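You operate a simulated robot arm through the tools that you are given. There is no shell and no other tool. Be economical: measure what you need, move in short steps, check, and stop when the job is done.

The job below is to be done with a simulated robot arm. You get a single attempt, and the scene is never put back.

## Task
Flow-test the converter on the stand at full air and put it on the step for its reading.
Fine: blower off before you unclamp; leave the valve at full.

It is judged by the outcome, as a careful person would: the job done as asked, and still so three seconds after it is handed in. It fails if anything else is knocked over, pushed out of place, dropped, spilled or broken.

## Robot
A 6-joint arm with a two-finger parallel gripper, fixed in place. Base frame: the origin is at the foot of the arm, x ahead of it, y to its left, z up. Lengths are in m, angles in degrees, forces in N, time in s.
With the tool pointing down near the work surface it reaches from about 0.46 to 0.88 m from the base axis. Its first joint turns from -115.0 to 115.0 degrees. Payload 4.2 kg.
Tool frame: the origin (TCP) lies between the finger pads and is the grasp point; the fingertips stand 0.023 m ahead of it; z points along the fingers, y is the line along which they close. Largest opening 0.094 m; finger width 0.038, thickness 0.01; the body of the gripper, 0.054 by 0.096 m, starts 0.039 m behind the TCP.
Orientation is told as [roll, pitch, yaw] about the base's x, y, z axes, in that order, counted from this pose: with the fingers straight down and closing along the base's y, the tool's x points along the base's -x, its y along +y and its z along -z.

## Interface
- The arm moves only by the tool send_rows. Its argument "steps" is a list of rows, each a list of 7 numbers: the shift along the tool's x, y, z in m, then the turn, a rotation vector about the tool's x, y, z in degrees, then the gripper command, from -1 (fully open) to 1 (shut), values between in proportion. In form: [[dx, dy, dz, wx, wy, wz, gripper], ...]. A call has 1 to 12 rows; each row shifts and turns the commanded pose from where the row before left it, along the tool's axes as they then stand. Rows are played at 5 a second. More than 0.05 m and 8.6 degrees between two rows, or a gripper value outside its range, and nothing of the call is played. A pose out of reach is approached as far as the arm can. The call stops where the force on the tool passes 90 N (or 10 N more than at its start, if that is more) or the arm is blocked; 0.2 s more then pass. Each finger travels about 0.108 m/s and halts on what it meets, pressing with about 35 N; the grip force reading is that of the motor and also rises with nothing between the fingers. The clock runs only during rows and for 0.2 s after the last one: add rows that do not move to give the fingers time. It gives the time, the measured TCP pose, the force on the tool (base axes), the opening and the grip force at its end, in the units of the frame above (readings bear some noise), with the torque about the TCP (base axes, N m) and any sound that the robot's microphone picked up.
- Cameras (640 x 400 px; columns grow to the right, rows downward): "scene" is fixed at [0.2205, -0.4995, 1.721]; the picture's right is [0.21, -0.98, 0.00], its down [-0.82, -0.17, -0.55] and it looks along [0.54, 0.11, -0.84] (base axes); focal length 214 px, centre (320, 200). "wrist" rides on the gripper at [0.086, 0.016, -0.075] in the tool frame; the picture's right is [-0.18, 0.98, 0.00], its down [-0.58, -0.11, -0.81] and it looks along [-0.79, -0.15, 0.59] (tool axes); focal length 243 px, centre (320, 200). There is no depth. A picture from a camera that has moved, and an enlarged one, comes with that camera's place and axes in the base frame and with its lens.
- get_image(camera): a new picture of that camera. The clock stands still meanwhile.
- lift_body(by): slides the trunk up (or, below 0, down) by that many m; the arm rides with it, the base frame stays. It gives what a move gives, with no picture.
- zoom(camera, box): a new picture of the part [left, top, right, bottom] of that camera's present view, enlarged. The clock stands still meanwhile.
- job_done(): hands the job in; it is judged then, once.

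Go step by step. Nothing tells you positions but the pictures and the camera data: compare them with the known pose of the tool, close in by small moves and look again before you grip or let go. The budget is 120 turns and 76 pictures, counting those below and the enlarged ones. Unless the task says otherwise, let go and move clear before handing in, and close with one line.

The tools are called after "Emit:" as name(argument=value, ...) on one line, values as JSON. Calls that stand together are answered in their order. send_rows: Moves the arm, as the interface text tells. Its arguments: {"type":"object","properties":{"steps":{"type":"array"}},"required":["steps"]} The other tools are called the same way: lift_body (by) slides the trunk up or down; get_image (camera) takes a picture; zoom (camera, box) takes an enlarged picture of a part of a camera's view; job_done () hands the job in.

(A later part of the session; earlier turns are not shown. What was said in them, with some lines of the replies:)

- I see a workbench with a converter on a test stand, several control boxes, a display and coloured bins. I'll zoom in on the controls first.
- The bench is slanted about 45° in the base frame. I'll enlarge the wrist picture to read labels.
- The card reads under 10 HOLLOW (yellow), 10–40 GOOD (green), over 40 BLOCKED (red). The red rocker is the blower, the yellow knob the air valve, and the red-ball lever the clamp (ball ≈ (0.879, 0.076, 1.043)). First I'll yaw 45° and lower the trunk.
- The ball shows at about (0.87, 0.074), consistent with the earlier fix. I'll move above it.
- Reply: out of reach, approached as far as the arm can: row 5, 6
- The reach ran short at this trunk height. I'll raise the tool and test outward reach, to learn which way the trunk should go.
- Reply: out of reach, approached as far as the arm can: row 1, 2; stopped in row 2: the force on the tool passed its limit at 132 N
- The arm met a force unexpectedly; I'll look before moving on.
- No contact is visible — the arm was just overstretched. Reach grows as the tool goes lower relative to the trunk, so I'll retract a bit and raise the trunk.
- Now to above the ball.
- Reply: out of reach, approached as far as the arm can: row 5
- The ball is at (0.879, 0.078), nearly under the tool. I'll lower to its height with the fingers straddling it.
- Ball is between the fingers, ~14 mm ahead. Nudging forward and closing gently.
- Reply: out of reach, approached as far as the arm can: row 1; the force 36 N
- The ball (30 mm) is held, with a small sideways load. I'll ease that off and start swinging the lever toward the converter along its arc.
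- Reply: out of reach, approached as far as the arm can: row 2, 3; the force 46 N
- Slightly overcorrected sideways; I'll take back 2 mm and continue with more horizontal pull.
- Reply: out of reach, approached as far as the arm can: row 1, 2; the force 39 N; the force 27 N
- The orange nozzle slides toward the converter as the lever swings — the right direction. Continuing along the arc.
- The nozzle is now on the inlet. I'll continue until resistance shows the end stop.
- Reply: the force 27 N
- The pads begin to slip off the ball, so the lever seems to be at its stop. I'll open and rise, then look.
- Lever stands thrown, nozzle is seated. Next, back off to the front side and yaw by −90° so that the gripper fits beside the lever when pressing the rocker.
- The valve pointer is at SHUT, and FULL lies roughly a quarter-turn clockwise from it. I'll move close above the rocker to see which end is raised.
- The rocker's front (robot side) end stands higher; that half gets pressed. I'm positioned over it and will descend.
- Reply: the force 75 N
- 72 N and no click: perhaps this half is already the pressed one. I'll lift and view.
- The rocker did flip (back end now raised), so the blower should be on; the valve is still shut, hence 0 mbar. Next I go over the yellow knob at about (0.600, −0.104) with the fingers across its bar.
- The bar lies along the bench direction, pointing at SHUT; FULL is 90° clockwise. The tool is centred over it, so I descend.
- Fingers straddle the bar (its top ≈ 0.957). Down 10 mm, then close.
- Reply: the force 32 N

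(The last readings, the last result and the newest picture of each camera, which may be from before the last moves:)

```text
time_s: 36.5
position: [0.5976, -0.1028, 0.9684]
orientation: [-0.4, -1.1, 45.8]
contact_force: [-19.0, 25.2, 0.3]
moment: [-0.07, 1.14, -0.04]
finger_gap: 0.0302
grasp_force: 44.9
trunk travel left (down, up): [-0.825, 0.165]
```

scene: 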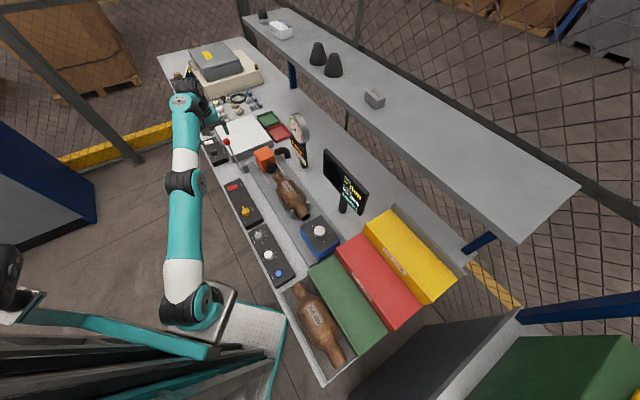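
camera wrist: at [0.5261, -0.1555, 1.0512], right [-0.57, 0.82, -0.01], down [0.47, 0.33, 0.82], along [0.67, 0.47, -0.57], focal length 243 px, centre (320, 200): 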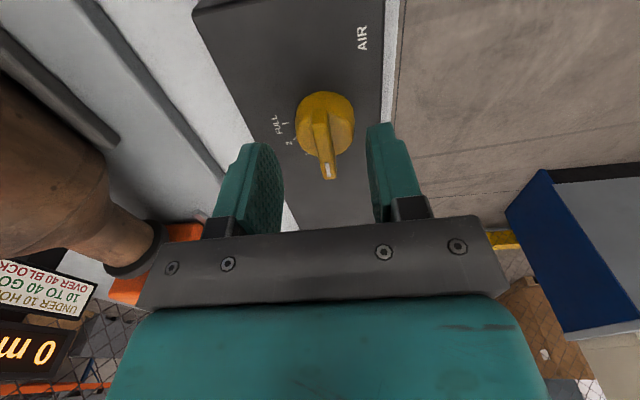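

The fingers closed on the 30 mm round body rather than the bar; that grips well too. Relieve the side load and turn clockwise a bit.

Emit:
send_rows(steps=[[0.001, 0.002, 0, 0, 0, 0, 1], [0, 0, 0, 0, 0, 6, 1], [0, 0, 0, 0, 0, 6, 1], [0, 0, 0, 0, 0, 6, 1], [0, 0, 0, 0, 0, 6, 1], [0, 0, 0, 0, 0, 6, 1], [0, 0, 0, 0, 0, 0, 1]])

Emit:
get_image(camera="wrist")

```text
time_s: 38.1
position: [0.5972, -0.1019, 0.9693]
orientation: [0.1, -1.5, 15.5]
contact_force: [-9.9, 18.8, -4.7]
moment: [0.32, 0.51, -0.01]
finger_gap: 0.0306
grasp_force: 45.3
trunk travel left (down, up): [-0.825, 0.165]
```

```text
34 pictures are left
camera wrist: at [0.5083, -0.1114, 1.0419], right [-0.09, 1.0, 0.01], down [0.57, 0.04, 0.82], along [0.82, 0.08, -0.57], focal length 243 px, centre (320, 200)
```

wrist: 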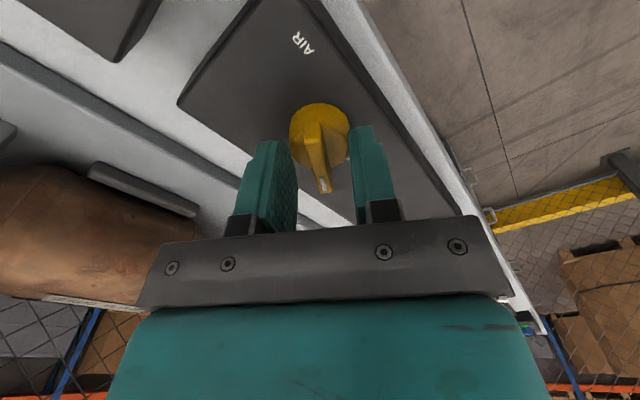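

The knob turns with the gripper. Continuing the remaining 60°.

Emit:
send_rows(steps=[[0, 0.001, 0, 0, 0, 6, 1], [0, 0, 0, 0, 0, 6, 1], [0, 0, 0, 0, 0, 6, 1], [0, 0, 0, 0, 0, 6, 1], [0, 0, 0, 0, 0, 6, 1], [0, 0, 0, 0, 0, 6, 1], [0, 0, 0, 0, 0, 6, 1], [0, 0, 0, 0, 0, 6, 1], [0, 0, 0, 0, 0, 6, 1], [0, 0, 0, 0, 0, 6, 1], [0, 0, 0, 0, 0, 0, 1]])

Emit:
get_image(camera="wrist")

Emit:
zoom(camera="scene", box=[210, 100, 350, 220])

```text
time_s: 40.5
position: [0.5963, -0.1037, 0.9697]
orientation: [1.2, -0.6, -44.5]
contact_force: [-2.8, -3.7, -0.3]
moment: [-0.93, -0.41, 0.0]
finger_gap: 0.0305
grasp_force: 45.1
trunk travel left (down, up): [-0.825, 0.165]
```

```text
33 pictures are left
camera wrist: at [0.5455, -0.0319, 1.0435], right [0.82, 0.57, 0.02], down [0.32, -0.49, 0.81], along [0.48, -0.66, -0.58], focal length 243 px, centre (320, 200)
```

wrist: 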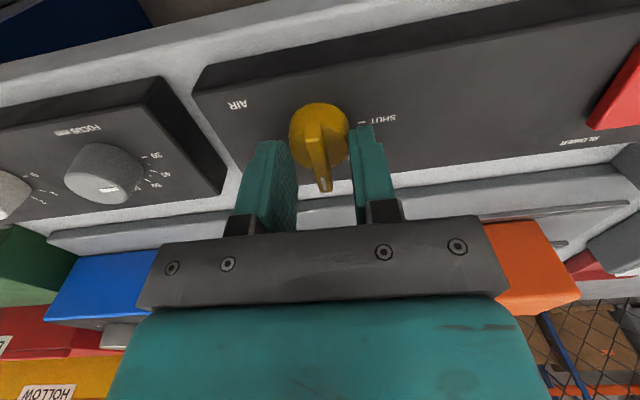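

```text
3.33 times, centred on (280, 160) of scene
camera zoom: at [0.2205, -0.4995, 1.721], right [0.21, -0.98, 0.0], down [-0.82, -0.17, -0.55], along [0.54, 0.11, -0.84], focal length 715 px, centre (453, 333)
```

zoom: 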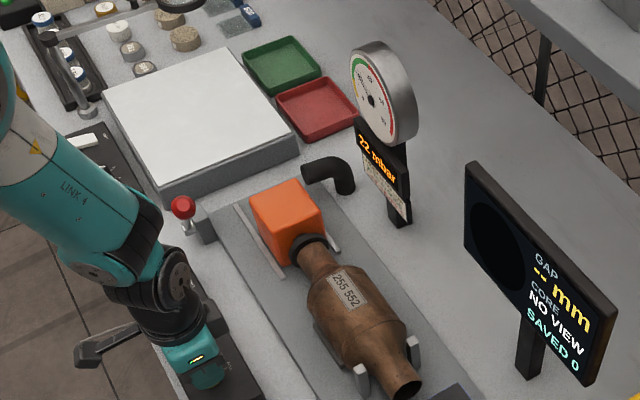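

The gauge shows 22 mbar and flow is on. I'll release, rise and check that the pointer is exactly on FULL and the reading is steady.

Emit:
send_rows(steps=[[0, 0, 0, 0, 0, 0, 0], [0, 0, 0, 0, 0, 0, 0], [0, 0, -0.04, 0, 0, 0, 0], [0, 0, -0.04, 0, 0, 0, 0], [0, 0, -0.04, 0, 0, 0, 0], [0, 0, 0, 0, 0, 0, 0], [0, 0, 0, 0, 0, 0, 0]])

Emit:
zoom(camera="wrist", box=[260, 0, 380, 100])

Emit:
zoom(camera="scene", box=[280, 105, 320, 170])

```text
time_s: 42.1
position: [0.5937, -0.1026, 1.0906]
orientation: [1.2, -0.8, -44.4]
contact_force: [0.1, 0.2, 0.7]
moment: [0.03, 0.0, -0.04]
finger_gap: 0.047
grasp_force: 0.0
trunk travel left (down, up): [-0.825, 0.165]
```

```text
4.00 times, centred on (320, 50) of wrist
camera zoom: at [0.5422, -0.0327, 1.1634], right [0.82, 0.57, 0.02], down [0.32, -0.49, 0.81], along [0.48, -0.66, -0.59], focal length 970 px, centre (320, 800)
```

zoom: 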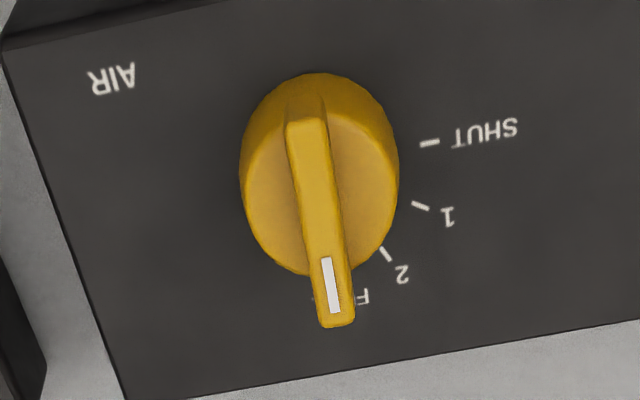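

```text
6.15 times, centred on (300, 138) of scene
camera zoom: at [0.2205, -0.4995, 1.721], right [0.21, -0.98, 0.0], down [-0.82, -0.17, -0.55], along [0.54, 0.11, -0.84], focal length 1320 px, centre (443, 585)
```

zoom: 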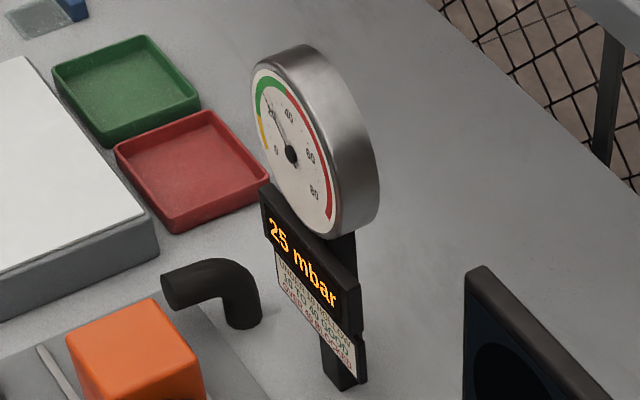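

Pointer is on FULL. The reading was rising (22→25), so wait for it to settle.

Emit:
send_rows(steps=[[0, 0, 0, 0, 0, 0, 1], [0, 0, 0, 0, 0, 0, 1], [0, 0, 0, 0, 0, 0, 1], [0, 0, 0, 0, 0, 0, 1], [0, 0, 0, 0, 0, 0, 1], [0, 0, 0, 0, 0, 0, 1], [0, 0, 0, 0, 0, 0, 1], [0, 0, 0, 0, 0, 0, 1], [0, 0, 0, 0, 0, 0, 1], [0, 0, 0, 0, 0, 0, 1], [0, 0, 0, 0, 0, 0, 1], [0, 0, 0, 0, 0, 0, 1]])

Emit:
send_rows(steps=[[0, 0, 0, 0, 0, 0, 1], [0, 0, 0, 0, 0, 0, 1], [0, 0, 0, 0, 0, 0, 1], [0, 0, 0, 0, 0, 0, 1], [0, 0, 0, 0, 0, 0, 1], [0, 0, 0, 0, 0, 0, 1], [0, 0, 0, 0, 0, 0, 1], [0, 0, 0, 0, 0, 0, 1]])

Emit:
zoom(camera="scene", box=[280, 105, 320, 170])

```text
time_s: 44.7
position: [0.5942, -0.103, 1.0892]
orientation: [1.1, -0.7, -44.4]
contact_force: [-0.6, -0.5, -0.9]
moment: [-0.01, -0.01, 0.0]
finger_gap: 0.0
grasp_force: 34.2
trunk travel left (down, up): [-0.825, 0.165]
```

```text
time_s: 46.5
position: [0.5937, -0.1041, 1.0896]
orientation: [1.2, -0.7, -44.4]
contact_force: [0.2, 0.4, 0.2]
moment: [0.0, 0.02, -0.01]
finger_gap: 0.0001
grasp_force: 35.4
trunk travel left (down, up): [-0.825, 0.165]
```

```text
6.15 times, centred on (300, 138) of scene
camera zoom: at [0.2205, -0.4995, 1.721], right [0.21, -0.98, 0.0], down [-0.82, -0.17, -0.55], along [0.54, 0.11, -0.84], focal length 1320 px, centre (443, 585)
```

zoom: 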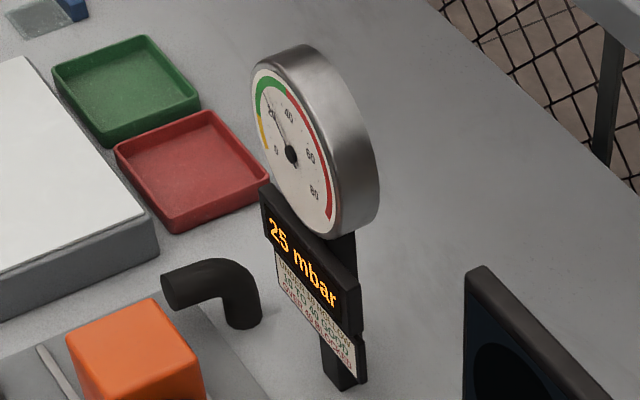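

Steady at 25 mbar → GOOD, the green step. Now blower off: press the raised back half of the rocker, keeping clear of the lever ball.

Emit:
send_rows(steps=[[-0.0056, 0.038, 0, 0, 0, 0, 1], [-0.0056, 0.038, 0, 0, 0, 0, 1], [-0.0056, 0.038, 0, 0, 0, 0, 1], [-0.0056, 0.038, 0, 0, 0, 0, 1], [0, 0, 0.04, 0, 0, 0, 1], [0, 0, 0.04, 0, 0, 0, 1], [0, 0, 0.025, 0, 0, 0, 1], [0, 0, 0, 0, 0, 0, 1]])

Emit:
get_image(camera="wrist")

```text
time_s: 48.1
position: [0.7186, -0.0096, 1.005]
orientation: [2.0, -1.5, -44.6]
contact_force: [-56.2, -0.9, 59.2]
moment: [-1.26, -5.19, -1.27]
finger_gap: 0.0
grasp_force: 35.3
trunk travel left (down, up): [-0.825, 0.165]
stopped in row 8: the force on the tool passed its limit at 110 N (the readings are from after the stop); the commanded pose is now the measured one
```

```text
28 pictures are left
camera wrist: at [0.666, 0.0611, 1.0784], right [0.82, 0.57, 0.04], down [0.3, -0.49, 0.82], along [0.48, -0.66, -0.57], focal length 243 px, centre (320, 200)
```

wrist: 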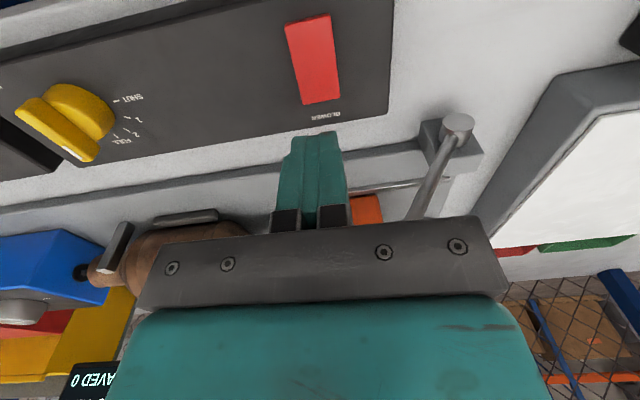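

The gripper body has touched the lever ball. Back up at once and look.

Emit:
send_rows(steps=[[0.005, 0, -0.03, 0, 0, 0, 1], [0.005, 0, -0.03, 0, 0, 0, 1], [0.03, 0, -0.01, 0, 0, 0, 1], [0, 0, 0, 0, 0, 0, 1]])

Emit:
zoom(camera="scene", box=[210, 110, 320, 210])

```text
time_s: 49.1
position: [0.6908, 0.0174, 1.0687]
orientation: [1.9, -1.4, -44.7]
contact_force: [-0.2, 0.3, -0.8]
moment: [0.01, 0.01, 0.0]
finger_gap: 0.0
grasp_force: 35.0
trunk travel left (down, up): [-0.825, 0.165]
```

```text
4.00 times, centred on (265, 160) of scene
camera zoom: at [0.2205, -0.4995, 1.721], right [0.21, -0.98, 0.0], down [-0.82, -0.17, -0.55], along [0.54, 0.11, -0.84], focal length 858 px, centre (540, 360)
```

zoom: 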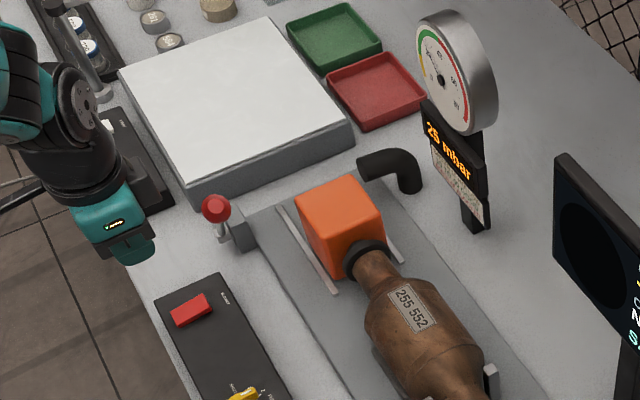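

Lever is unmoved (25 mbar still). I'll press with the tool tilted so its body leans to the front, away from the lever.

Emit:
send_rows(steps=[[-0.0355, 0, 0, 0, 0, 0, 1], [0, 0, 0, 0, -8, 0, 1], [0, 0, 0, 0, -8, 0, 1], [0, 0, 0, 0, -8, 0, 1], [0, 0, 0, 0, -8, 0, 1], [0, 0, 0, 0, 0, 0, 1]])

Emit:
get_image(camera="wrist")

```text
time_s: 50.5
position: [0.718, -0.0078, 1.0682]
orientation: [2.4, -33.4, -46.0]
contact_force: [-0.8, -0.4, 0.4]
moment: [-0.01, 0.0, -0.02]
finger_gap: 0.0
grasp_force: 34.6
trunk travel left (down, up): [-0.825, 0.165]
```

```text
26 pictures are left
camera wrist: at [0.648, 0.0824, 1.0837], right [0.8, 0.59, 0.13], down [-0.07, -0.13, 0.99], along [0.6, -0.8, -0.06], focal length 243 px, centre (320, 200)
```

wrist: 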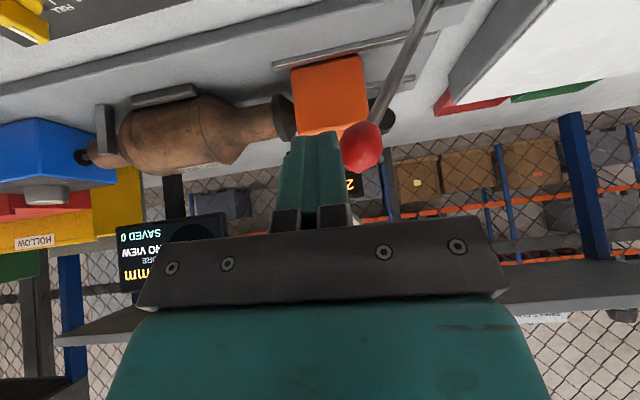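

Emit:
send_rows(steps=[[0.0165, 0, 0.025, 0, 0, 0, 1], [0.0165, 0, 0.025, 0, 0, 0, 1], [0.0115, 0, 0.0175, 0, 0, 0, 1], [0, 0, 0, 0, 0, 0, 1]])

Emit:
zoom(camera="scene", box=[210, 130, 300, 210])

```text
time_s: 51.5
position: [0.7201, -0.0048, 0.989]
orientation: [2.3, -33.4, -45.9]
contact_force: [-0.3, -0.9, 0.3]
moment: [-0.02, -0.03, 0.01]
finger_gap: 0.0
grasp_force: 35.2
trunk travel left (down, up): [-0.825, 0.165]
```

```text
5.00 times, centred on (255, 170) of scene
camera zoom: at [0.2205, -0.4995, 1.721], right [0.21, -0.98, 0.0], down [-0.82, -0.17, -0.55], along [0.54, 0.11, -0.84], focal length 1072 px, centre (645, 350)
```

zoom: 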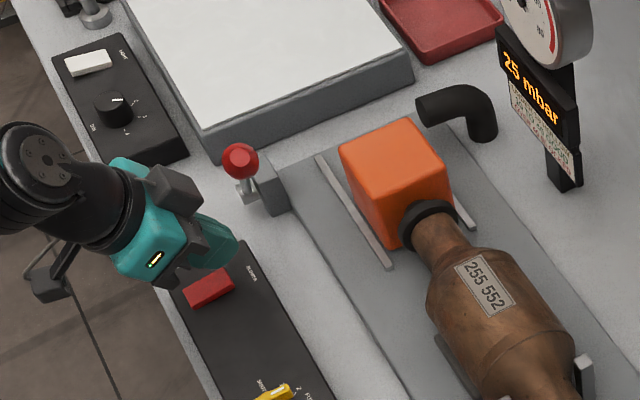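

Emit:
send_rows(steps=[[0, -0.007, 0, 0, 0, 0, 1], [0.0055, 0, 0.0084, 0, 0, 0, 1], [0.0033, 0, 0.005, 0, 0, 0, 1], [0, 0, 0, 0, 0, 0, 1]])

Emit:
zoom(camera="scene", box=[215, 160, 255, 200])

```text
time_s: 52.5
position: [0.714, -0.0116, 0.9713]
orientation: [2.4, -33.3, -45.9]
contact_force: [-0.3, -0.4, 0.3]
moment: [-0.01, -0.02, 0.0]
finger_gap: 0.0
grasp_force: 35.5
trunk travel left (down, up): [-0.825, 0.165]
```

```text
10.00 times, centred on (235, 180) of scene
camera zoom: at [0.2205, -0.4995, 1.721], right [0.21, -0.98, 0.0], down [-0.82, -0.17, -0.55], along [0.54, 0.11, -0.84], focal length 2145 px, centre (1170, 400)
```

zoom: 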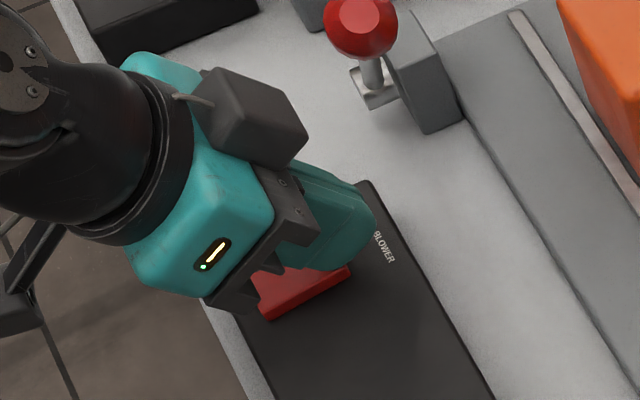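

Fingertip is over the back half. Press down in small steps.

Emit:
send_rows(steps=[[0.0016, 0, 0.0025, 0, 0, 0, 1], [0.0016, 0, 0.0025, 0, 0, 0, 1], [0.0016, 0, 0.0025, 0, 0, 0, 1], [0, 0, 0, 0, 0, 0, 1]])

```text
time_s: 53.5
position: [0.7148, -0.0104, 0.9672]
orientation: [2.6, -33.6, -46.1]
contact_force: [-10.7, -1.2, 51.8]
moment: [0.02, 0.5, -0.12]
finger_gap: 0.0
grasp_force: 35.0
trunk travel left (down, up): [-0.825, 0.165]
```

Emit:
send_rows(steps=[[0.0012, 0, 0.0018, 0, 0, 0, 1], [0, 0, 0, 0, 0, 0, 1], [-0.0165, 0, -0.025, 0, 0, 0, 1], [-0.0165, 0, -0.025, 0, 0, 0, 1], [-0.0165, 0, -0.025, 0, 0, 0, 1], [-0.0165, 0, -0.025, 0, 0, 0, 1], [0, 0, 0, 0, 0, 0, 1], [0, 0, 0, 0, 0, 0, 1], [0, 0, 0, 0, 0, 0, 1]])

Emit:
zoom(camera="scene", box=[215, 100, 325, 210])

```text
time_s: 55.5
position: [0.7123, -0.0139, 1.0806]
orientation: [2.3, -33.3, -45.9]
contact_force: [0.5, 0.6, -0.3]
moment: [0.0, 0.0, 0.0]
finger_gap: 0.0
grasp_force: 34.8
trunk travel left (down, up): [-0.825, 0.165]
```

```text
3.64 times, centred on (270, 155) of scene
camera zoom: at [0.2205, -0.4995, 1.721], right [0.21, -0.98, 0.0], down [-0.82, -0.17, -0.55], along [0.54, 0.11, -0.84], focal length 780 px, centre (502, 364)
```

zoom: 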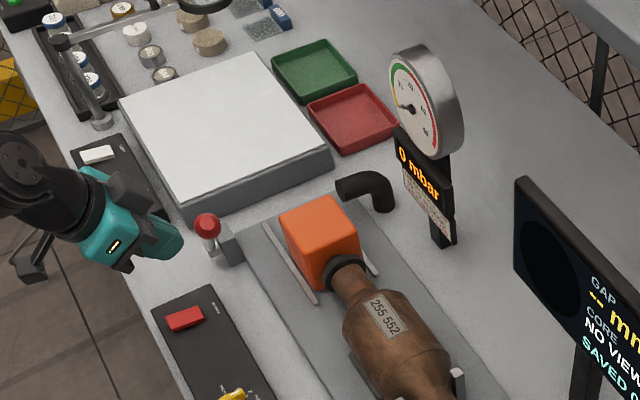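

0 mbar: blower is off, valve left at full. Now straighten the tool, yaw back to +45° and go to the lever ball.

Emit:
send_rows(steps=[[-0.0193, 0, -0.0293, 0, 0, 0, 1], [-0.0193, 0, -0.0293, 0, 0, 0, 1], [0, 0, 0, 0, 8, 0, 1], [0, 0, 0, 0, 8, 0, 1], [0, 0, 0, 0, 8, 0, 1], [0, 0, 0, 0, 8, 0, 0], [0, 0, 0, 0, 1.3, 0, -0.4], [0, 0, 0, 0, 0, 0, -0.4]])

Emit:
send_rows(steps=[[0, 0, 0, 0, 0, -7.5, -0.4], [0, 0, 0, 0, 0, -7.5, -0.4], [0, 0, 0, 0, 0, -7.5, -0.4], [0, 0, 0, 0, 0, -7.5, -0.4], [0, 0, 0, 0, 0, -7.5, -0.4], [0, 0, 0, 0, 0, -7.5, -0.4], [0, 0, 0, 0, 0, -7.5, -0.4], [0, 0, 0, 0, 0, -7.5, -0.4], [0, 0, 0, 0, 0, -7.5, -0.4], [0, 0, 0, 0, 0, -7.5, -0.4], [0, 0, 0, 0, 0, -7.5, -0.4], [0, 0, 0, 0, 0, -7.5, -0.4]])

Emit:
lift_body(by=0.1)

```text
time_s: 57.3
position: [0.7111, -0.0146, 1.1497]
orientation: [1.9, 0.0, -44.7]
contact_force: [-0.3, 1.1, 0.7]
moment: [0.0, 0.0, -0.01]
finger_gap: 0.066
grasp_force: 0.1
trunk travel left (down, up): [-0.825, 0.165]
```

```text
time_s: 59.9
position: [0.7112, -0.0153, 1.1506]
orientation: [-0.1, -2.0, 45.5]
contact_force: [0.7, -0.7, 0.0]
moment: [-0.01, -0.02, 0.03]
finger_gap: 0.0656
grasp_force: 0.2
trunk travel left (down, up): [-0.825, 0.165]
```

```text
time_s: 61.3
position: [0.7108, -0.0162, 1.2492]
orientation: [-0.1, -1.9, 45.4]
contact_force: [-0.7, -0.5, 0.1]
moment: [-0.01, -0.01, 0.01]
finger_gap: 0.0659
grasp_force: 0.2
trunk travel left (down, up): [-0.925, 0.065]
```

Emit:
send_rows(steps=[[-0.0143, -0.0266, 0, 0, 0, 0, -0.7], [-0.0143, -0.0266, 0, 0, 0, 0, -0.7], [0, 0, 0.04, 0, 0, 0, -0.7], [0, 0, 0.04, 0, 0, 0, -0.7], [0, 0, 0.04, 0, 0, 0, -0.7], [0, 0, 0.03, 0, 0, 0, -0.7], [0, 0, 0, 0, 0, 0, -0.7]])

Emit:
get_image(camera="wrist")

```text
time_s: 62.9
position: [0.7719, -0.029, 1.1017]
orientation: [0.0, -1.9, 45.4]
contact_force: [-0.2, -1.0, 0.0]
moment: [0.02, 0.02, -0.02]
finger_gap: 0.0799
grasp_force: 0.0
trunk travel left (down, up): [-0.925, 0.065]
```

```text
22 pictures are left
camera wrist: at [0.6983, -0.0815, 1.1733], right [-0.57, 0.82, 0.0], down [0.47, 0.32, 0.83], along [0.68, 0.47, -0.56], focal length 243 px, centre (320, 200)
```

wrist: 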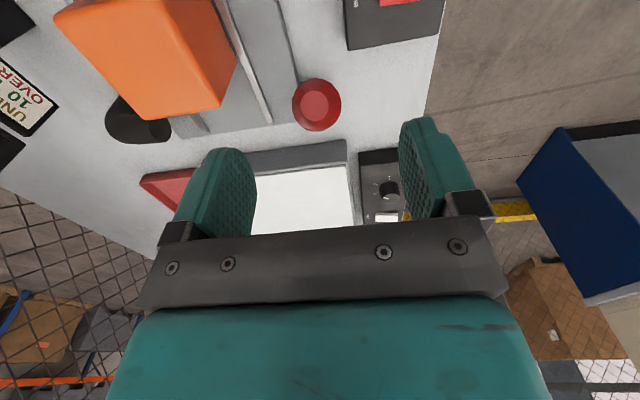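

Ball at (0.772, −0.0325). Descend and grip it.

Emit:
send_rows(steps=[[0.0025, -0.0025, 0.03, 0, 0, 0, -0.7], [0, 0, 0.027, 0, 0, 0, -0.7], [0, 0, 0, 0, 0, 0, 0], [0, 0, 0, 0, 0, 0, 0.6], [0, 0, 0, 0, 0, 0, 0.6], [0, 0, 0, 0, 0, 0, 0.6]])

```text
time_s: 64.3
position: [0.7733, -0.0302, 1.0444]
orientation: [0.0, -1.8, 45.4]
contact_force: [-9.4, 12.1, -2.0]
moment: [-0.02, -0.03, -0.05]
finger_gap: 0.0297
grasp_force: 44.3
trunk travel left (down, up): [-0.925, 0.065]
```

Emit:
send_rows(steps=[[-0.0103, 0.001, -0.0064, 0, 0, 0, 0.6], [-0.0103, 0, -0.0057, 0, 0, 0, 0.6], [-0.0112, 0, -0.0047, 0, 0, 0, 0.6], [-0.0112, 0, -0.0036, 0, 0, 0, 0.6], [0, 0, 0, 0, 0, 0, 0.6]])

```text
time_s: 65.5
position: [0.8022, -0.0012, 1.0666]
orientation: [-0.2, -1.8, 45.4]
contact_force: [-10.3, 0.1, -9.8]
moment: [-0.96, 0.74, -0.09]
finger_gap: 0.0293
grasp_force: 44.6
trunk travel left (down, up): [-0.925, 0.065]
```

Emit:
send_rows(steps=[[-0.0125, 0.0005, -0.0005, 0, 0, 0, 0.6], [-0.0125, 0, 0, 0, 0, 0, 0.6], [-0.0125, 0, 0.0008, 0, 0, 0, 0.6], [-0.0125, 0, 0.002, 0, 0, 0, 0.6], [-0.0125, 0, 0.003, 0, 0, 0, 0.6], [0, 0, 0, 0, 0, 0, 0.6]])

```text
time_s: 66.9
position: [0.8476, 0.0449, 1.0643]
orientation: [-0.4, -2.0, 45.4]
contact_force: [2.1, -5.3, 19.5]
moment: [-0.52, 0.68, 0.08]
finger_gap: 0.0295
grasp_force: 44.9
trunk travel left (down, up): [-0.925, 0.065]
```

Emit:
send_rows(steps=[[-0.0105, 0, 0.0055, 0, 0, 0, 0.6], [-0.0105, 0, 0.005, 0, 0, 0, 0.6], [-0.01, 0, 0.0058, 0, 0, 0, 0.6], [-0.009, 0, 0.0062, 0, 0, 0, 0.6], [0, 0, 0, 0, 0, 0, 0.6]])

Emit:
zoom(camera="scene", box=[180, 100, 340, 220])

```text
time_s: 68.1
position: [0.8708, 0.0672, 1.0492]
orientation: [-0.2, -2.1, 45.4]
contact_force: [18.3, -7.5, 19.8]
moment: [-0.22, 0.37, 0.07]
finger_gap: 0.0294
grasp_force: 45.2
out of reach, approached as far as the arm can: row 4
trunk travel left (down, up): [-0.925, 0.065]
```

```text
3.33 times, centred on (260, 160) of scene
camera zoom: at [0.2205, -0.4995, 1.721], right [0.21, -0.98, 0.0], down [-0.82, -0.17, -0.55], along [0.54, 0.11, -0.84], focal length 715 px, centre (520, 333)
```

zoom: 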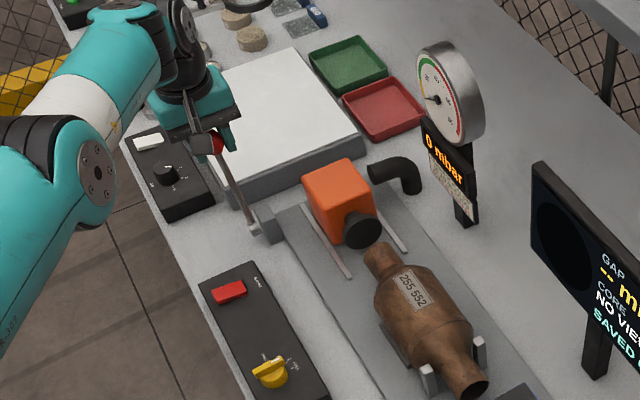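

Nozzle has retracted. One more nudge to the open end, then release upward.

Emit:
send_rows(steps=[[-0.006, 0, 0.004, 0, 0, 0, 0.6], [-0.005, 0, 0.004, 0, 0, 0, 0.6], [0, 0, 0, 0, 0, 0, 0.6]])

Emit:
send_rows(steps=[[0, 0, 0, 0, 0, 0, -0.4], [0, 0, 0, 0, 0, 0, -0.4], [0.01, 0, -0.04, 0, 0, 0, -0.4], [0.01, 0, -0.04, 0, 0, 0, -0.4], [0.03, 0, -0.03, 0, 0, 0, -0.4], [0.04, 0, 0, 0, 0, 0, -0.4], [0, 0, 0, 0, 0, 0, -0.4]])

Emit:
get_image(camera="scene")

```text
time_s: 68.9
position: [0.8712, 0.0681, 1.0475]
orientation: [-0.5, -2.6, 45.1]
contact_force: [42.1, -25.8, 29.8]
moment: [-0.17, 0.76, 0.24]
finger_gap: 0.0296
grasp_force: 45.2
out of reach, approached as far as the arm can: row 1, 2
trunk travel left (down, up): [-0.925, 0.065]
```

```text
time_s: 70.5
position: [0.8017, 0.0052, 1.1491]
orientation: [-0.1, -1.9, 45.4]
contact_force: [0.0, -0.3, -1.1]
moment: [-0.01, 0.01, -0.01]
finger_gap: 0.0658
grasp_force: 0.1
trunk travel left (down, up): [-0.925, 0.065]
```

```text
20 pictures are left
```

scene: 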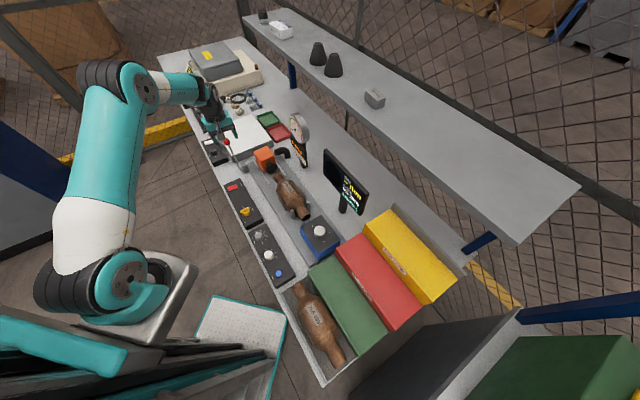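

Unclamped. Now over to the converter (centre ≈ (0.70, −0.275)) for a look from above.

Emit:
send_rows(steps=[[0.04, -0.0155, 0, 0, 0, 0, -1], [0.04, -0.0155, 0, 0, 0, 0, -1], [0.04, -0.0155, 0, 0, 0, 0, -1], [0.04, -0.0155, 0, 0, 0, 0, -1], [0.04, -0.0155, 0, 0, 0, 0, -1], [0.04, -0.0155, 0, 0, 0, 0, -1], [0.04, -0.0155, 0, 0, 0, 0, -1], [0.04, -0.0155, 0, 0, 0, 0, -1], [0, 0, 0, 0, 0, 0, -1]])

Emit:
get_image(camera="wrist")

```text
time_s: 72.5
position: [0.6642, -0.309, 1.1391]
orientation: [-0.1, -1.9, 45.4]
contact_force: [-0.3, -0.6, 0.3]
moment: [0.0, -0.02, 0.02]
finger_gap: 0.0943
grasp_force: 0.1
trunk travel left (down, up): [-0.925, 0.065]
```

```text
19 pictures are left
camera wrist: at [0.5911, -0.3623, 1.2109], right [-0.57, 0.82, 0.0], down [0.47, 0.32, 0.83], along [0.68, 0.47, -0.56], focal length 243 px, centre (320, 200)
```

wrist: 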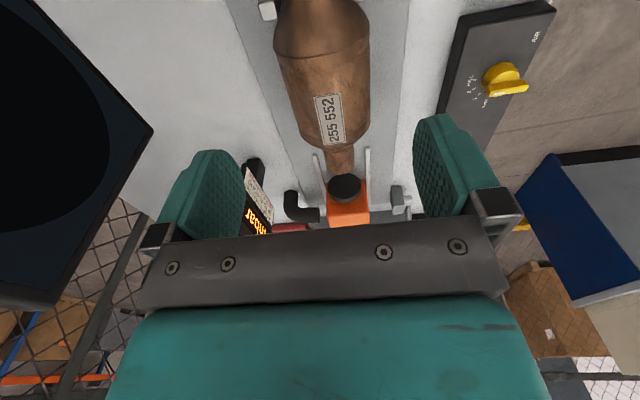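

Emit:
zoom(camera="wrist", box=[240, 0, 420, 180])

Emit:
zoom(camera="scene", box=[260, 150, 340, 230])

```text
2.22 times, centred on (330, 90) of wrist
camera zoom: at [0.5911, -0.3623, 1.2109], right [-0.57, 0.82, 0.0], down [0.47, 0.32, 0.83], along [0.68, 0.47, -0.56], focal length 539 px, centre (298, 444)
```

zoom: 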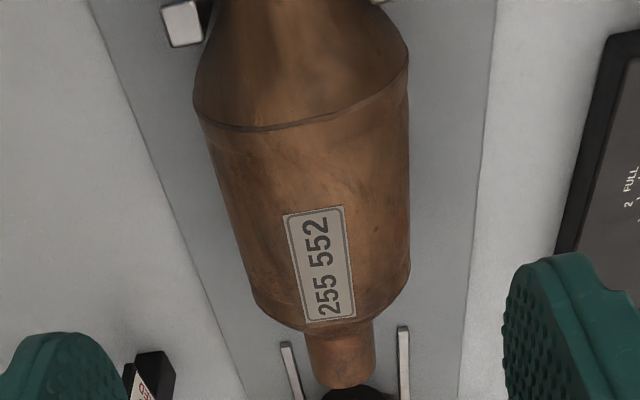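

```text
5.00 times, centred on (300, 190) of scene
camera zoom: at [0.2205, -0.4995, 1.721], right [0.21, -0.98, 0.0], down [-0.82, -0.17, -0.55], along [0.54, 0.11, -0.84], focal length 1072 px, centre (420, 250)
```

zoom: 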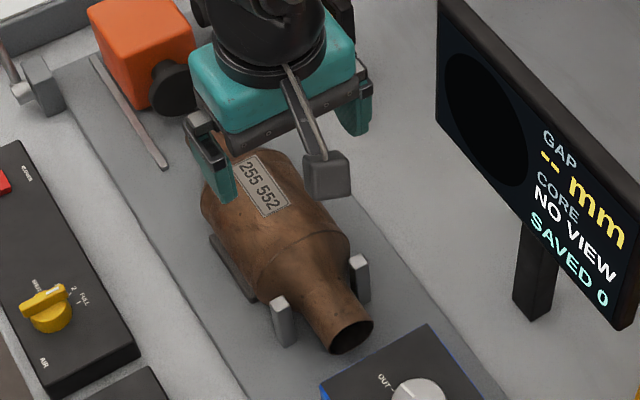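

The body is ≈ 0.087 m wide (fits the 0.094 opening), top ≈ 1.005, mid-point ≈ (0.7045, −0.275), axis aligned at 45°. I'll centre above it with tilt corrected.

Emit:
send_rows(steps=[[-0.0263, -0.0024, 0, 0, 1.9, 0, -1], [-0.0263, -0.0023, 0, 0, 0, 0, -1], [0, 0, 0.04, 0, 0, 0, -1], [0, 0, 0.04, 0, 0, 0, -1], [0, 0, 0, 0, 0, 0, -1]])

Emit:
get_image(camera="wrist")

```text
time_s: 73.7
position: [0.7048, -0.2741, 1.0604]
orientation: [-0.1, 0.0, 45.4]
contact_force: [0.2, 0.4, 0.3]
moment: [0.02, -0.01, 0.03]
finger_gap: 0.0943
grasp_force: 0.1
trunk travel left (down, up): [-0.925, 0.065]
```

```text
16 pictures are left
camera wrist: at [0.6328, -0.326, 1.1341], right [-0.57, 0.82, 0.0], down [0.48, 0.34, 0.81], along [0.66, 0.46, -0.59], focal length 243 px, centre (320, 200)
```

wrist: 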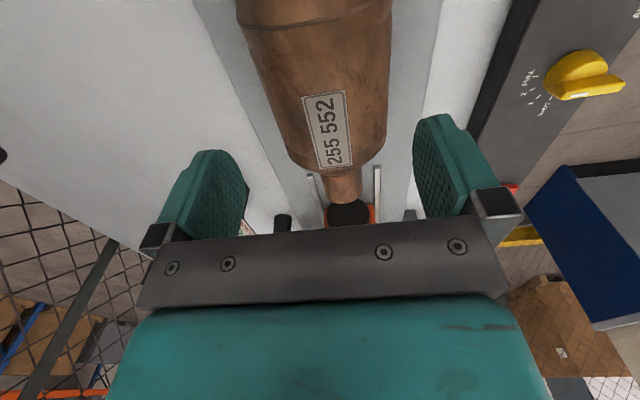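

Width is close to the opening; I'll measure it more carefully.

Emit:
zoom(camera="wrist", box=[230, 0, 430, 160])

```text
2.50 times, centred on (330, 80) of wrist
camera zoom: at [0.6328, -0.326, 1.1341], right [-0.57, 0.82, 0.0], down [0.48, 0.34, 0.81], along [0.66, 0.46, -0.59], focal length 606 px, centre (295, 500)
```

zoom: 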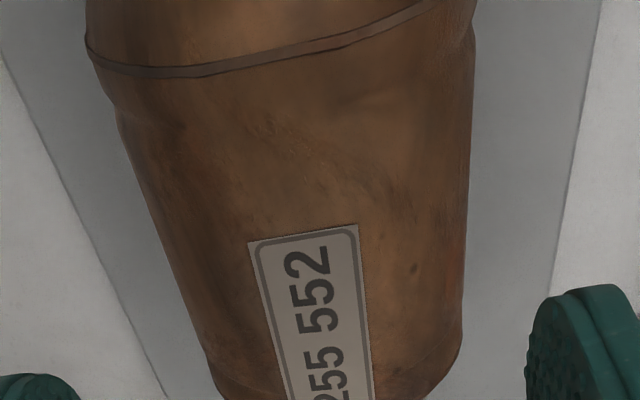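

Refined: body ≈ 0.084 wide, centre 4 mm toward +tool-y. I'll shift and descend slowly.

Emit:
send_rows(steps=[[0, 0.004, 0, 0, 0, 0, -1], [0, 0, 0.02, 0, 0, 0, -1], [0, 0, 0.015, 0, 0, 0, -1], [0, 0, 0.01, 0, 0, 0, -1], [0, 0, 0.01, 0, 0, 0, -1], [0, 0, 0.01, 0, 0, 0, -1], [0, 0, 0.01, 0, 0, 0, -1], [0, 0, 0.01, 0, 0, 0, -1], [0, 0, 0, 0, 0, 0, -1]])

Emit:
get_image(camera="wrist")

```text
time_s: 75.7
position: [0.7017, -0.2731, 0.9744]
orientation: [-0.1, 0.0, 45.4]
contact_force: [-0.8, 0.8, -0.3]
moment: [0.0, 0.0, 0.01]
finger_gap: 0.0941
grasp_force: 0.0
trunk travel left (down, up): [-0.925, 0.065]
```

```text
14 pictures are left
camera wrist: at [0.6301, -0.3231, 1.0487], right [-0.57, 0.82, 0.0], down [0.49, 0.34, 0.81], along [0.66, 0.46, -0.59], focal length 243 px, centre (320, 200)
```

wrist: 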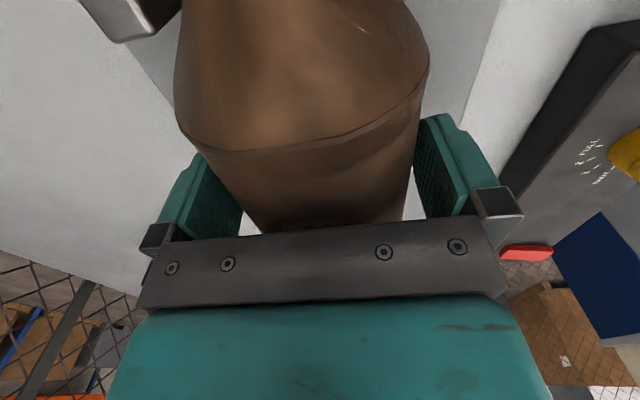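

Straddling with no contact. Close the grip.

Emit:
send_rows(steps=[[0, 0, 0, 0, 0, 0, -0.5], [0, 0, 0, 0, 0, 0, 0.2], [0, 0, 0, 0, 0, 0, 1], [0, 0, 0, 0, 0, 0, 1]])

```text
time_s: 76.7
position: [0.7042, -0.2718, 0.9733]
orientation: [-0.1, 0.0, 45.3]
contact_force: [4.1, -0.8, 0.2]
moment: [0.19, -0.27, -0.14]
finger_gap: 0.0882
grasp_force: 34.5
trunk travel left (down, up): [-0.925, 0.065]
```

Held at 88 mm. Lift gently.

Emit:
send_rows(steps=[[0, 0, -0.01, 0, 0, 0, 1], [0, 0, -0.02, 0, 0, 0, 1], [0, 0, -0.03, 0, 0, 0, 1], [0, 0, 0, 0, 0, 0, 1]])

Emit:
zoom(camera="scene", box=[220, 130, 480, 390])

```text
time_s: 77.7
position: [0.7009, -0.2725, 1.0344]
orientation: [0.0, 0.1, 45.4]
contact_force: [-0.6, -0.5, -12.4]
moment: [-0.08, 0.1, -0.01]
finger_gap: 0.0884
grasp_force: 35.0
trunk travel left (down, up): [-0.925, 0.065]
```

```text
1.54 times, centred on (350, 260) of scene
camera zoom: at [0.2205, -0.4995, 1.721], right [0.21, -0.98, 0.0], down [-0.82, -0.17, -0.55], along [0.54, 0.11, -0.84], focal length 330 px, centre (274, 108)
```

zoom: 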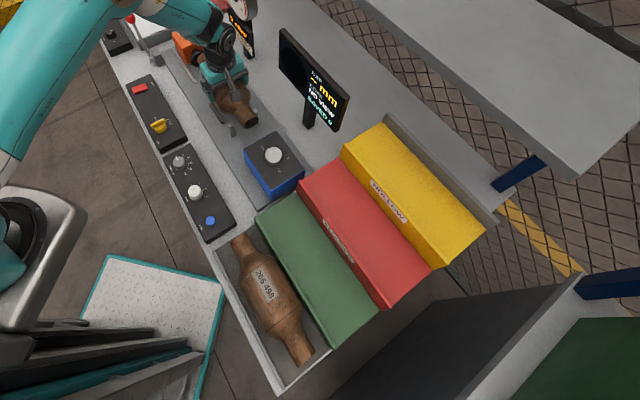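

Lifted evenly (~12 N). From triangulated labels the green tread is at z ≈ 0.968, centre about (0.35, −0.55), risers 0.06 high. I'll lift higher and carry it along the bench.

Emit:
send_rows(steps=[[0, 0, -0.03, 0, 0, 0, 1], [0, 0, -0.03, 0, 0, 0, 1], [0, 0, -0.03, 0, 0, 0, 1], [0, 0, -0.03, 0, 0, 0, 1], [0.03, 0.0034, 0, 0, 0, 0, 1], [0.03, 0.0034, 0, 0, 0, 0, 1], [0.03, 0.0034, 0, 0, 0, 0, 1], [0.03, 0.0034, 0, 0, 0, 0, 1], [0.03, 0.0034, 0, 0, 0, 0, 1], [0.03, 0.0034, 0, 0, 0, 0, 1], [0.03, 0.0034, 0, 0, 0, 0, 1]])

Emit:
send_rows(steps=[[0.03, 0.0034, 0, 0, 0, 0, 1], [0.03, 0.0034, 0, 0, 0, 0, 1], [0.03, 0.0034, 0, 0, 0, 0, 1], [0.03, 0.0034, 0, 0, 0, 0, 1], [0.03, 0.0034, 0, 0, 0, 0, 1], [0.03, 0.0034, 0, 0, 0, 0, 1], [0.03, 0.0034, 0, 0, 0, 0, 1], [0.025, 0.0024, 0, 0, 0, 0, 1], [0, 0, 0, 0, 0, 0, 1]])

Emit:
get_image(camera="scene")

Emit:
get_image(camera="wrist")

```text
time_s: 80.1
position: [0.5384, -0.4052, 1.1536]
orientation: [-0.1, 0.0, 45.3]
contact_force: [0.9, -0.2, -12.8]
moment: [-0.08, 0.14, -0.01]
finger_gap: 0.0884
grasp_force: 35.0
trunk travel left (down, up): [-0.925, 0.065]
```

```text
time_s: 82.1
position: [0.3544, -0.5549, 1.1526]
orientation: [0.0, -0.1, 45.4]
contact_force: [0.2, 0.1, -12.2]
moment: [-0.08, 0.06, -0.01]
finger_gap: 0.0883
grasp_force: 34.9
trunk travel left (down, up): [-0.925, 0.065]
```

```text
12 pictures are left
```

scene: 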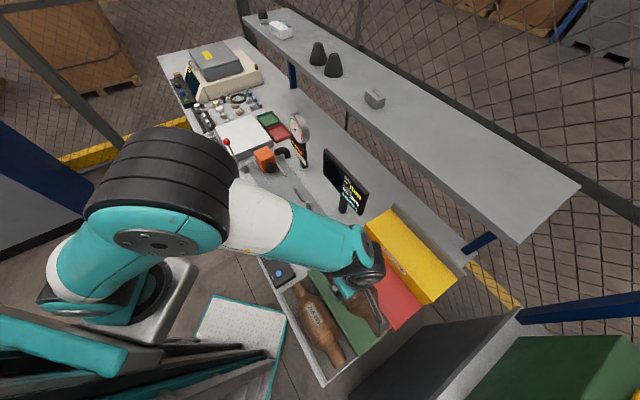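

```text
11 pictures are left
camera wrist: at [0.2825, -0.6055, 1.2282], right [-0.57, 0.82, 0.0], down [0.49, 0.34, 0.81], along [0.66, 0.46, -0.59], focal length 243 px, centre (320, 200)
```

wrist: 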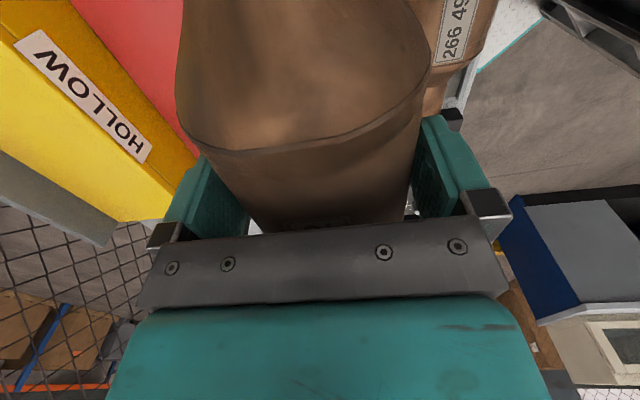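

The converter hangs over the steps; the yellow riser fix agrees with earlier. I'll shift 11 mm forward for clearance from the red riser and lower it part-way.

Emit:
send_rows(steps=[[0, 0.011, 0, 0, 0, 0, 1], [0, 0, 0.03, 0, 0, 0, 1], [0, 0, 0.03, 0, 0, 0, 1], [0, 0, 0.02, 0, 0, 0, 1], [0, 0, 0, 0, 0, 0, 1]])

Emit:
zoom(camera="scene", box=[270, 230, 430, 390])

Emit:
get_image(camera="wrist")

```text
time_s: 83.3
position: [0.3467, -0.5467, 1.0734]
orientation: [-0.1, 0.0, 45.5]
contact_force: [0.1, -0.6, -11.8]
moment: [-0.09, 0.07, -0.02]
finger_gap: 0.0884
grasp_force: 35.1
trunk travel left (down, up): [-0.925, 0.065]
```

```text
2.50 times, centred on (350, 310) of scene
camera zoom: at [0.2205, -0.4995, 1.721], right [0.21, -0.98, 0.0], down [-0.82, -0.17, -0.55], along [0.54, 0.11, -0.84], focal length 536 px, centre (245, -75)
```

zoom: 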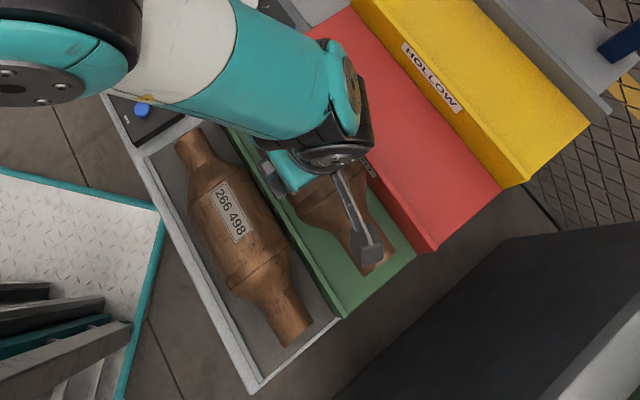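

```text
9 pictures are left
camera wrist: at [0.2748, -0.5973, 1.1478], right [-0.57, 0.82, 0.0], down [0.49, 0.34, 0.81], along [0.66, 0.46, -0.59], focal length 243 px, centre (320, 200)
```

wrist: 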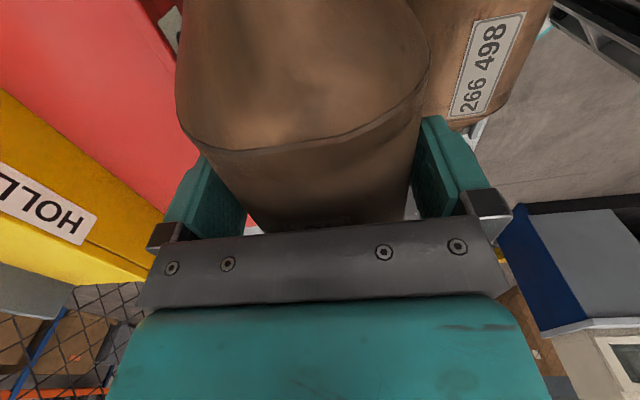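

Clear on both sides. Creep down until the step carries the weight.

Emit:
send_rows(steps=[[0, 0, 0.015, 0, 0, 0, 1], [0, 0, 0.015, 0, 0, 0, 1], [0, 0, 0.005, 0, 0, 0, 1], [0, 0, 0.003, 0, 0, 0, 1], [0, 0, 0, 0, 0, 0, 1]])

```text
time_s: 84.5
position: [0.3469, -0.5457, 1.0362]
orientation: [0.0, 0.0, 45.4]
contact_force: [-0.3, 0.3, -11.3]
moment: [-0.06, 0.07, 0.0]
finger_gap: 0.0881
grasp_force: 34.9
trunk travel left (down, up): [-0.925, 0.065]
```

Emit:
send_rows(steps=[[0, 0, 0.003, 0, 0, 0, 1], [0, 0, 0.003, 0, 0, 0, 1], [0, 0, 0.003, 0, 0, 0, 1], [0, 0, 0, 0, 0, 0, 1]])

```text
time_s: 85.5
position: [0.346, -0.5471, 1.0274]
orientation: [-0.1, -0.1, 45.4]
contact_force: [0.7, 0.3, -12.1]
moment: [-0.06, 0.13, -0.02]
finger_gap: 0.0885
grasp_force: 34.7
trunk travel left (down, up): [-0.925, 0.065]
```

Emit:
send_rows(steps=[[0, 0, 0.002, 0, 0, 0, 1], [0, 0, 0.002, 0, 0, 0, 1], [0, 0, 0.002, 0, 0, 0, 1], [0, 0, 0, 0, 0, 0, 1]])

```text
time_s: 86.5
position: [0.3464, -0.5471, 1.0202]
orientation: [-0.1, 0.0, 45.4]
contact_force: [-0.3, -0.2, -11.5]
moment: [-0.03, 0.1, -0.03]
finger_gap: 0.0882
grasp_force: 35.3
trunk travel left (down, up): [-0.925, 0.065]
```

Emit:
send_rows(steps=[[0, 0, 0.002, 0, 0, 0, 1], [0, 0, 0.002, 0, 0, 0, 1], [0, 0, 0, 0, 0, 0, 1]])

Emit:
zoom(camera="scene", box=[280, 240, 420, 370])

```text
time_s: 87.3
position: [0.3462, -0.5467, 1.0164]
orientation: [-0.1, 0.0, 45.4]
contact_force: [0.5, -0.3, -11.8]
moment: [-0.06, 0.1, -0.02]
finger_gap: 0.0884
grasp_force: 34.7
trunk travel left (down, up): [-0.925, 0.065]
```

```text
3.08 times, centred on (350, 305) of scene
camera zoom: at [0.2205, -0.4995, 1.721], right [0.21, -0.98, 0.0], down [-0.82, -0.17, -0.55], along [0.54, 0.11, -0.84], focal length 660 px, centre (228, -123)
```

zoom: 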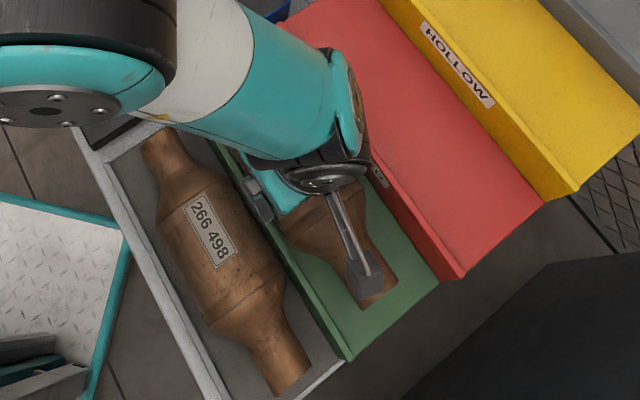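

Still hanging free and clear; continue down.

Emit:
send_rows(steps=[[0, 0, 0.002, 0, 0, 0, 1], [0, 0, 0.002, 0, 0, 0, 1], [0, 0, 0.002, 0, 0, 0, 1], [0, 0, 0, 0, 0, 0, 1]])

```text
time_s: 88.3
position: [0.3464, -0.5473, 1.0135]
orientation: [-0.3, 0.2, 45.4]
contact_force: [1.4, 4.0, 27.9]
moment: [0.3, 0.27, -0.07]
finger_gap: 0.088
grasp_force: 35.2
trunk travel left (down, up): [-0.925, 0.065]
```

Contact made, slightly forward of centre (maybe the front lip). I'll lift a touch, shift 4 mm back and lower again.

Emit:
send_rows(steps=[[0, 0, -0.006, 0, 0, 0, 1], [0, -0.004, 0, 0, 0, 0, 1], [0, 0, 0.003, 0, 0, 0, 1], [0, 0, 0.001, 0, 0, 0, 1], [0, 0, 0.001, 0, 0, 0, 1], [0, 0, 0, 0, 0, 0, 1]])

```text
time_s: 89.7
position: [0.3502, -0.548, 1.0125]
orientation: [0.0, -0.1, 45.4]
contact_force: [0.4, 8.8, 11.3]
moment: [-0.59, 0.56, -0.17]
finger_gap: 0.0885
grasp_force: 34.9
trunk travel left (down, up): [-0.925, 0.065]
```

The weight rests on the step. Release slowly.

Emit:
send_rows(steps=[[0, 0, 0, 0, 0, 0, -0.9], [0, 0, 0, 0, 0, 0, -0.95], [0, 0, 0, 0, 0, 0, -1], [0, 0, 0, 0, 0, 0, -1]])

Emit:
get_image(camera="wrist")

```text
time_s: 90.7
position: [0.3499, -0.5497, 1.0114]
orientation: [-0.2, 0.0, 45.4]
contact_force: [-0.4, 0.0, -0.1]
moment: [-0.01, -0.02, 0.01]
finger_gap: 0.0939
grasp_force: 0.1
trunk travel left (down, up): [-0.925, 0.065]
```

```text
7 pictures are left
camera wrist: at [0.2769, -0.6, 1.0868], right [-0.57, 0.82, 0.0], down [0.49, 0.34, 0.81], along [0.66, 0.46, -0.59], focal length 243 px, centre (320, 200)
```

wrist: 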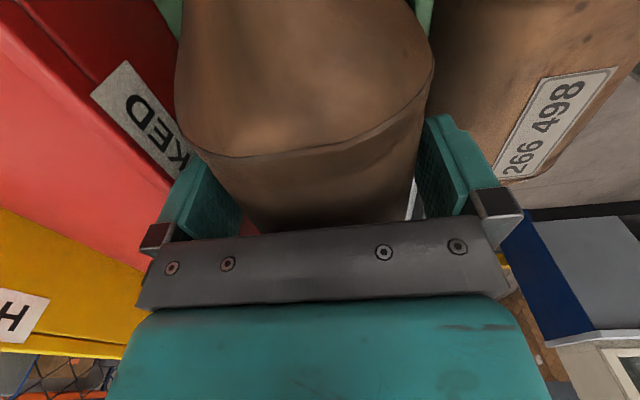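

Free of contact force. Rise straight up slowly.

Emit:
send_rows(steps=[[0, 0, -0.01, 0, 0, 0, -1], [0, 0, -0.01, 0, 0, 0, -1], [0, 0, -0.02, 0, 0, 0, -1], [0, 0, -0.03, 0, 0, 0, -1], [0, 0, -0.04, 0, 0, 0, -1], [0, 0, -0.04, 0, 0, 0, -1], [0, 0, -0.04, 0, 0, 0, -1], [0, 0, 0, 0, 0, 0, -1]])

Emit:
get_image(camera="wrist")

```text
time_s: 92.5
position: [0.3497, -0.5494, 1.2017]
orientation: [-0.1, 0.0, 45.5]
contact_force: [-0.2, -0.5, 0.7]
moment: [0.01, -0.01, -0.03]
finger_gap: 0.094
grasp_force: 0.0
trunk travel left (down, up): [-0.925, 0.065]
```

```text
6 pictures are left
camera wrist: at [0.2765, -0.5997, 1.2766], right [-0.57, 0.82, 0.0], down [0.49, 0.34, 0.81], along [0.66, 0.46, -0.59], focal length 243 px, centre (320, 200)
```

wrist: 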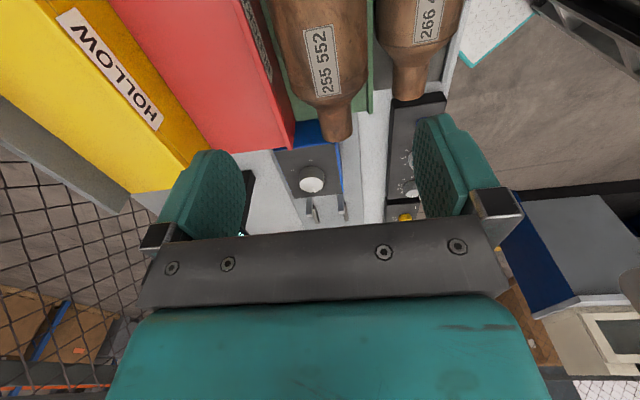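

The converter sits on the green step. I'll retract the arm clear and check the scene.

Emit:
send_rows(steps=[[0, 0.03, -0.02, 0, 0, 0, -1], [-0.02, 0.04, 0, 0, 0, 0, -1], [-0.03, 0.03, 0, 0, 0, 0, -1], [-0.04, 0.02, 0, 0, 0, 0, -1], [-0.04, 0.01, 0, 0, 0, 0, -1], [-0.04, 0, 0, 0, 0, 0, -1], [-0.04, 0, 0, 0, 0, 0, -1], [-0.04, 0, 0, 0, 0, 0, -1], [-0.04, 0, 0, 0, 0, 0, -1], [0, 0, 0, 0, 0, 0, -1]])

Emit:
get_image(camera="scene")

Emit:
zoom(camera="scene", box=[270, 230, 430, 390])

```text
time_s: 94.7
position: [0.4615, -0.2509, 1.2226]
orientation: [-0.1, 0.0, 45.3]
contact_force: [0.3, 0.8, 0.0]
moment: [0.03, -0.03, -0.01]
finger_gap: 0.094
grasp_force: 0.1
trunk travel left (down, up): [-0.925, 0.065]
```

```text
5 pictures are left
```

scene: 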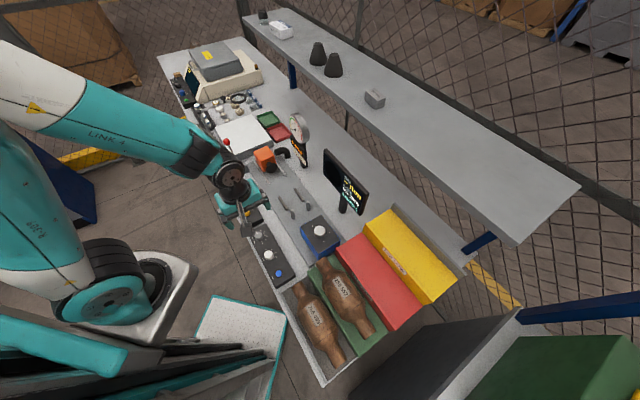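

```text
2.50 times, centred on (350, 310) of scene
camera zoom: at [0.2205, -0.4995, 1.721], right [0.21, -0.98, 0.0], down [-0.82, -0.17, -0.55], along [0.54, 0.11, -0.84], focal length 536 px, centre (245, -75)
```

zoom: 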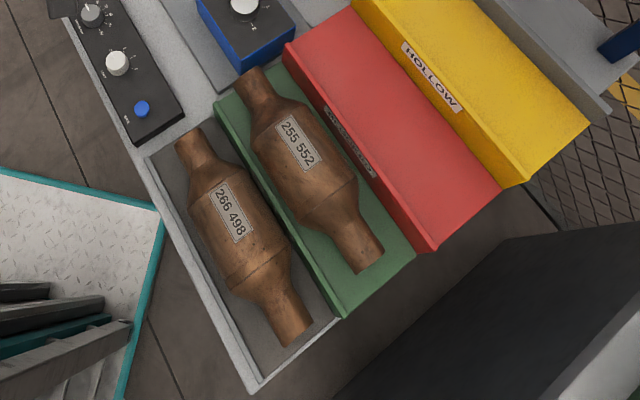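

Converter 255 552 lies stable on the green step, everything else is in place and the arm is clear, so I'm handing in.

Emit:
job_done()

```text
The job is handed in.
```

Converter 255 552 read a steady 25 mbar at full air, which the card rates GOOD, so it is on the green step; I turned the blower off before unclamping and left the valve at FULL.
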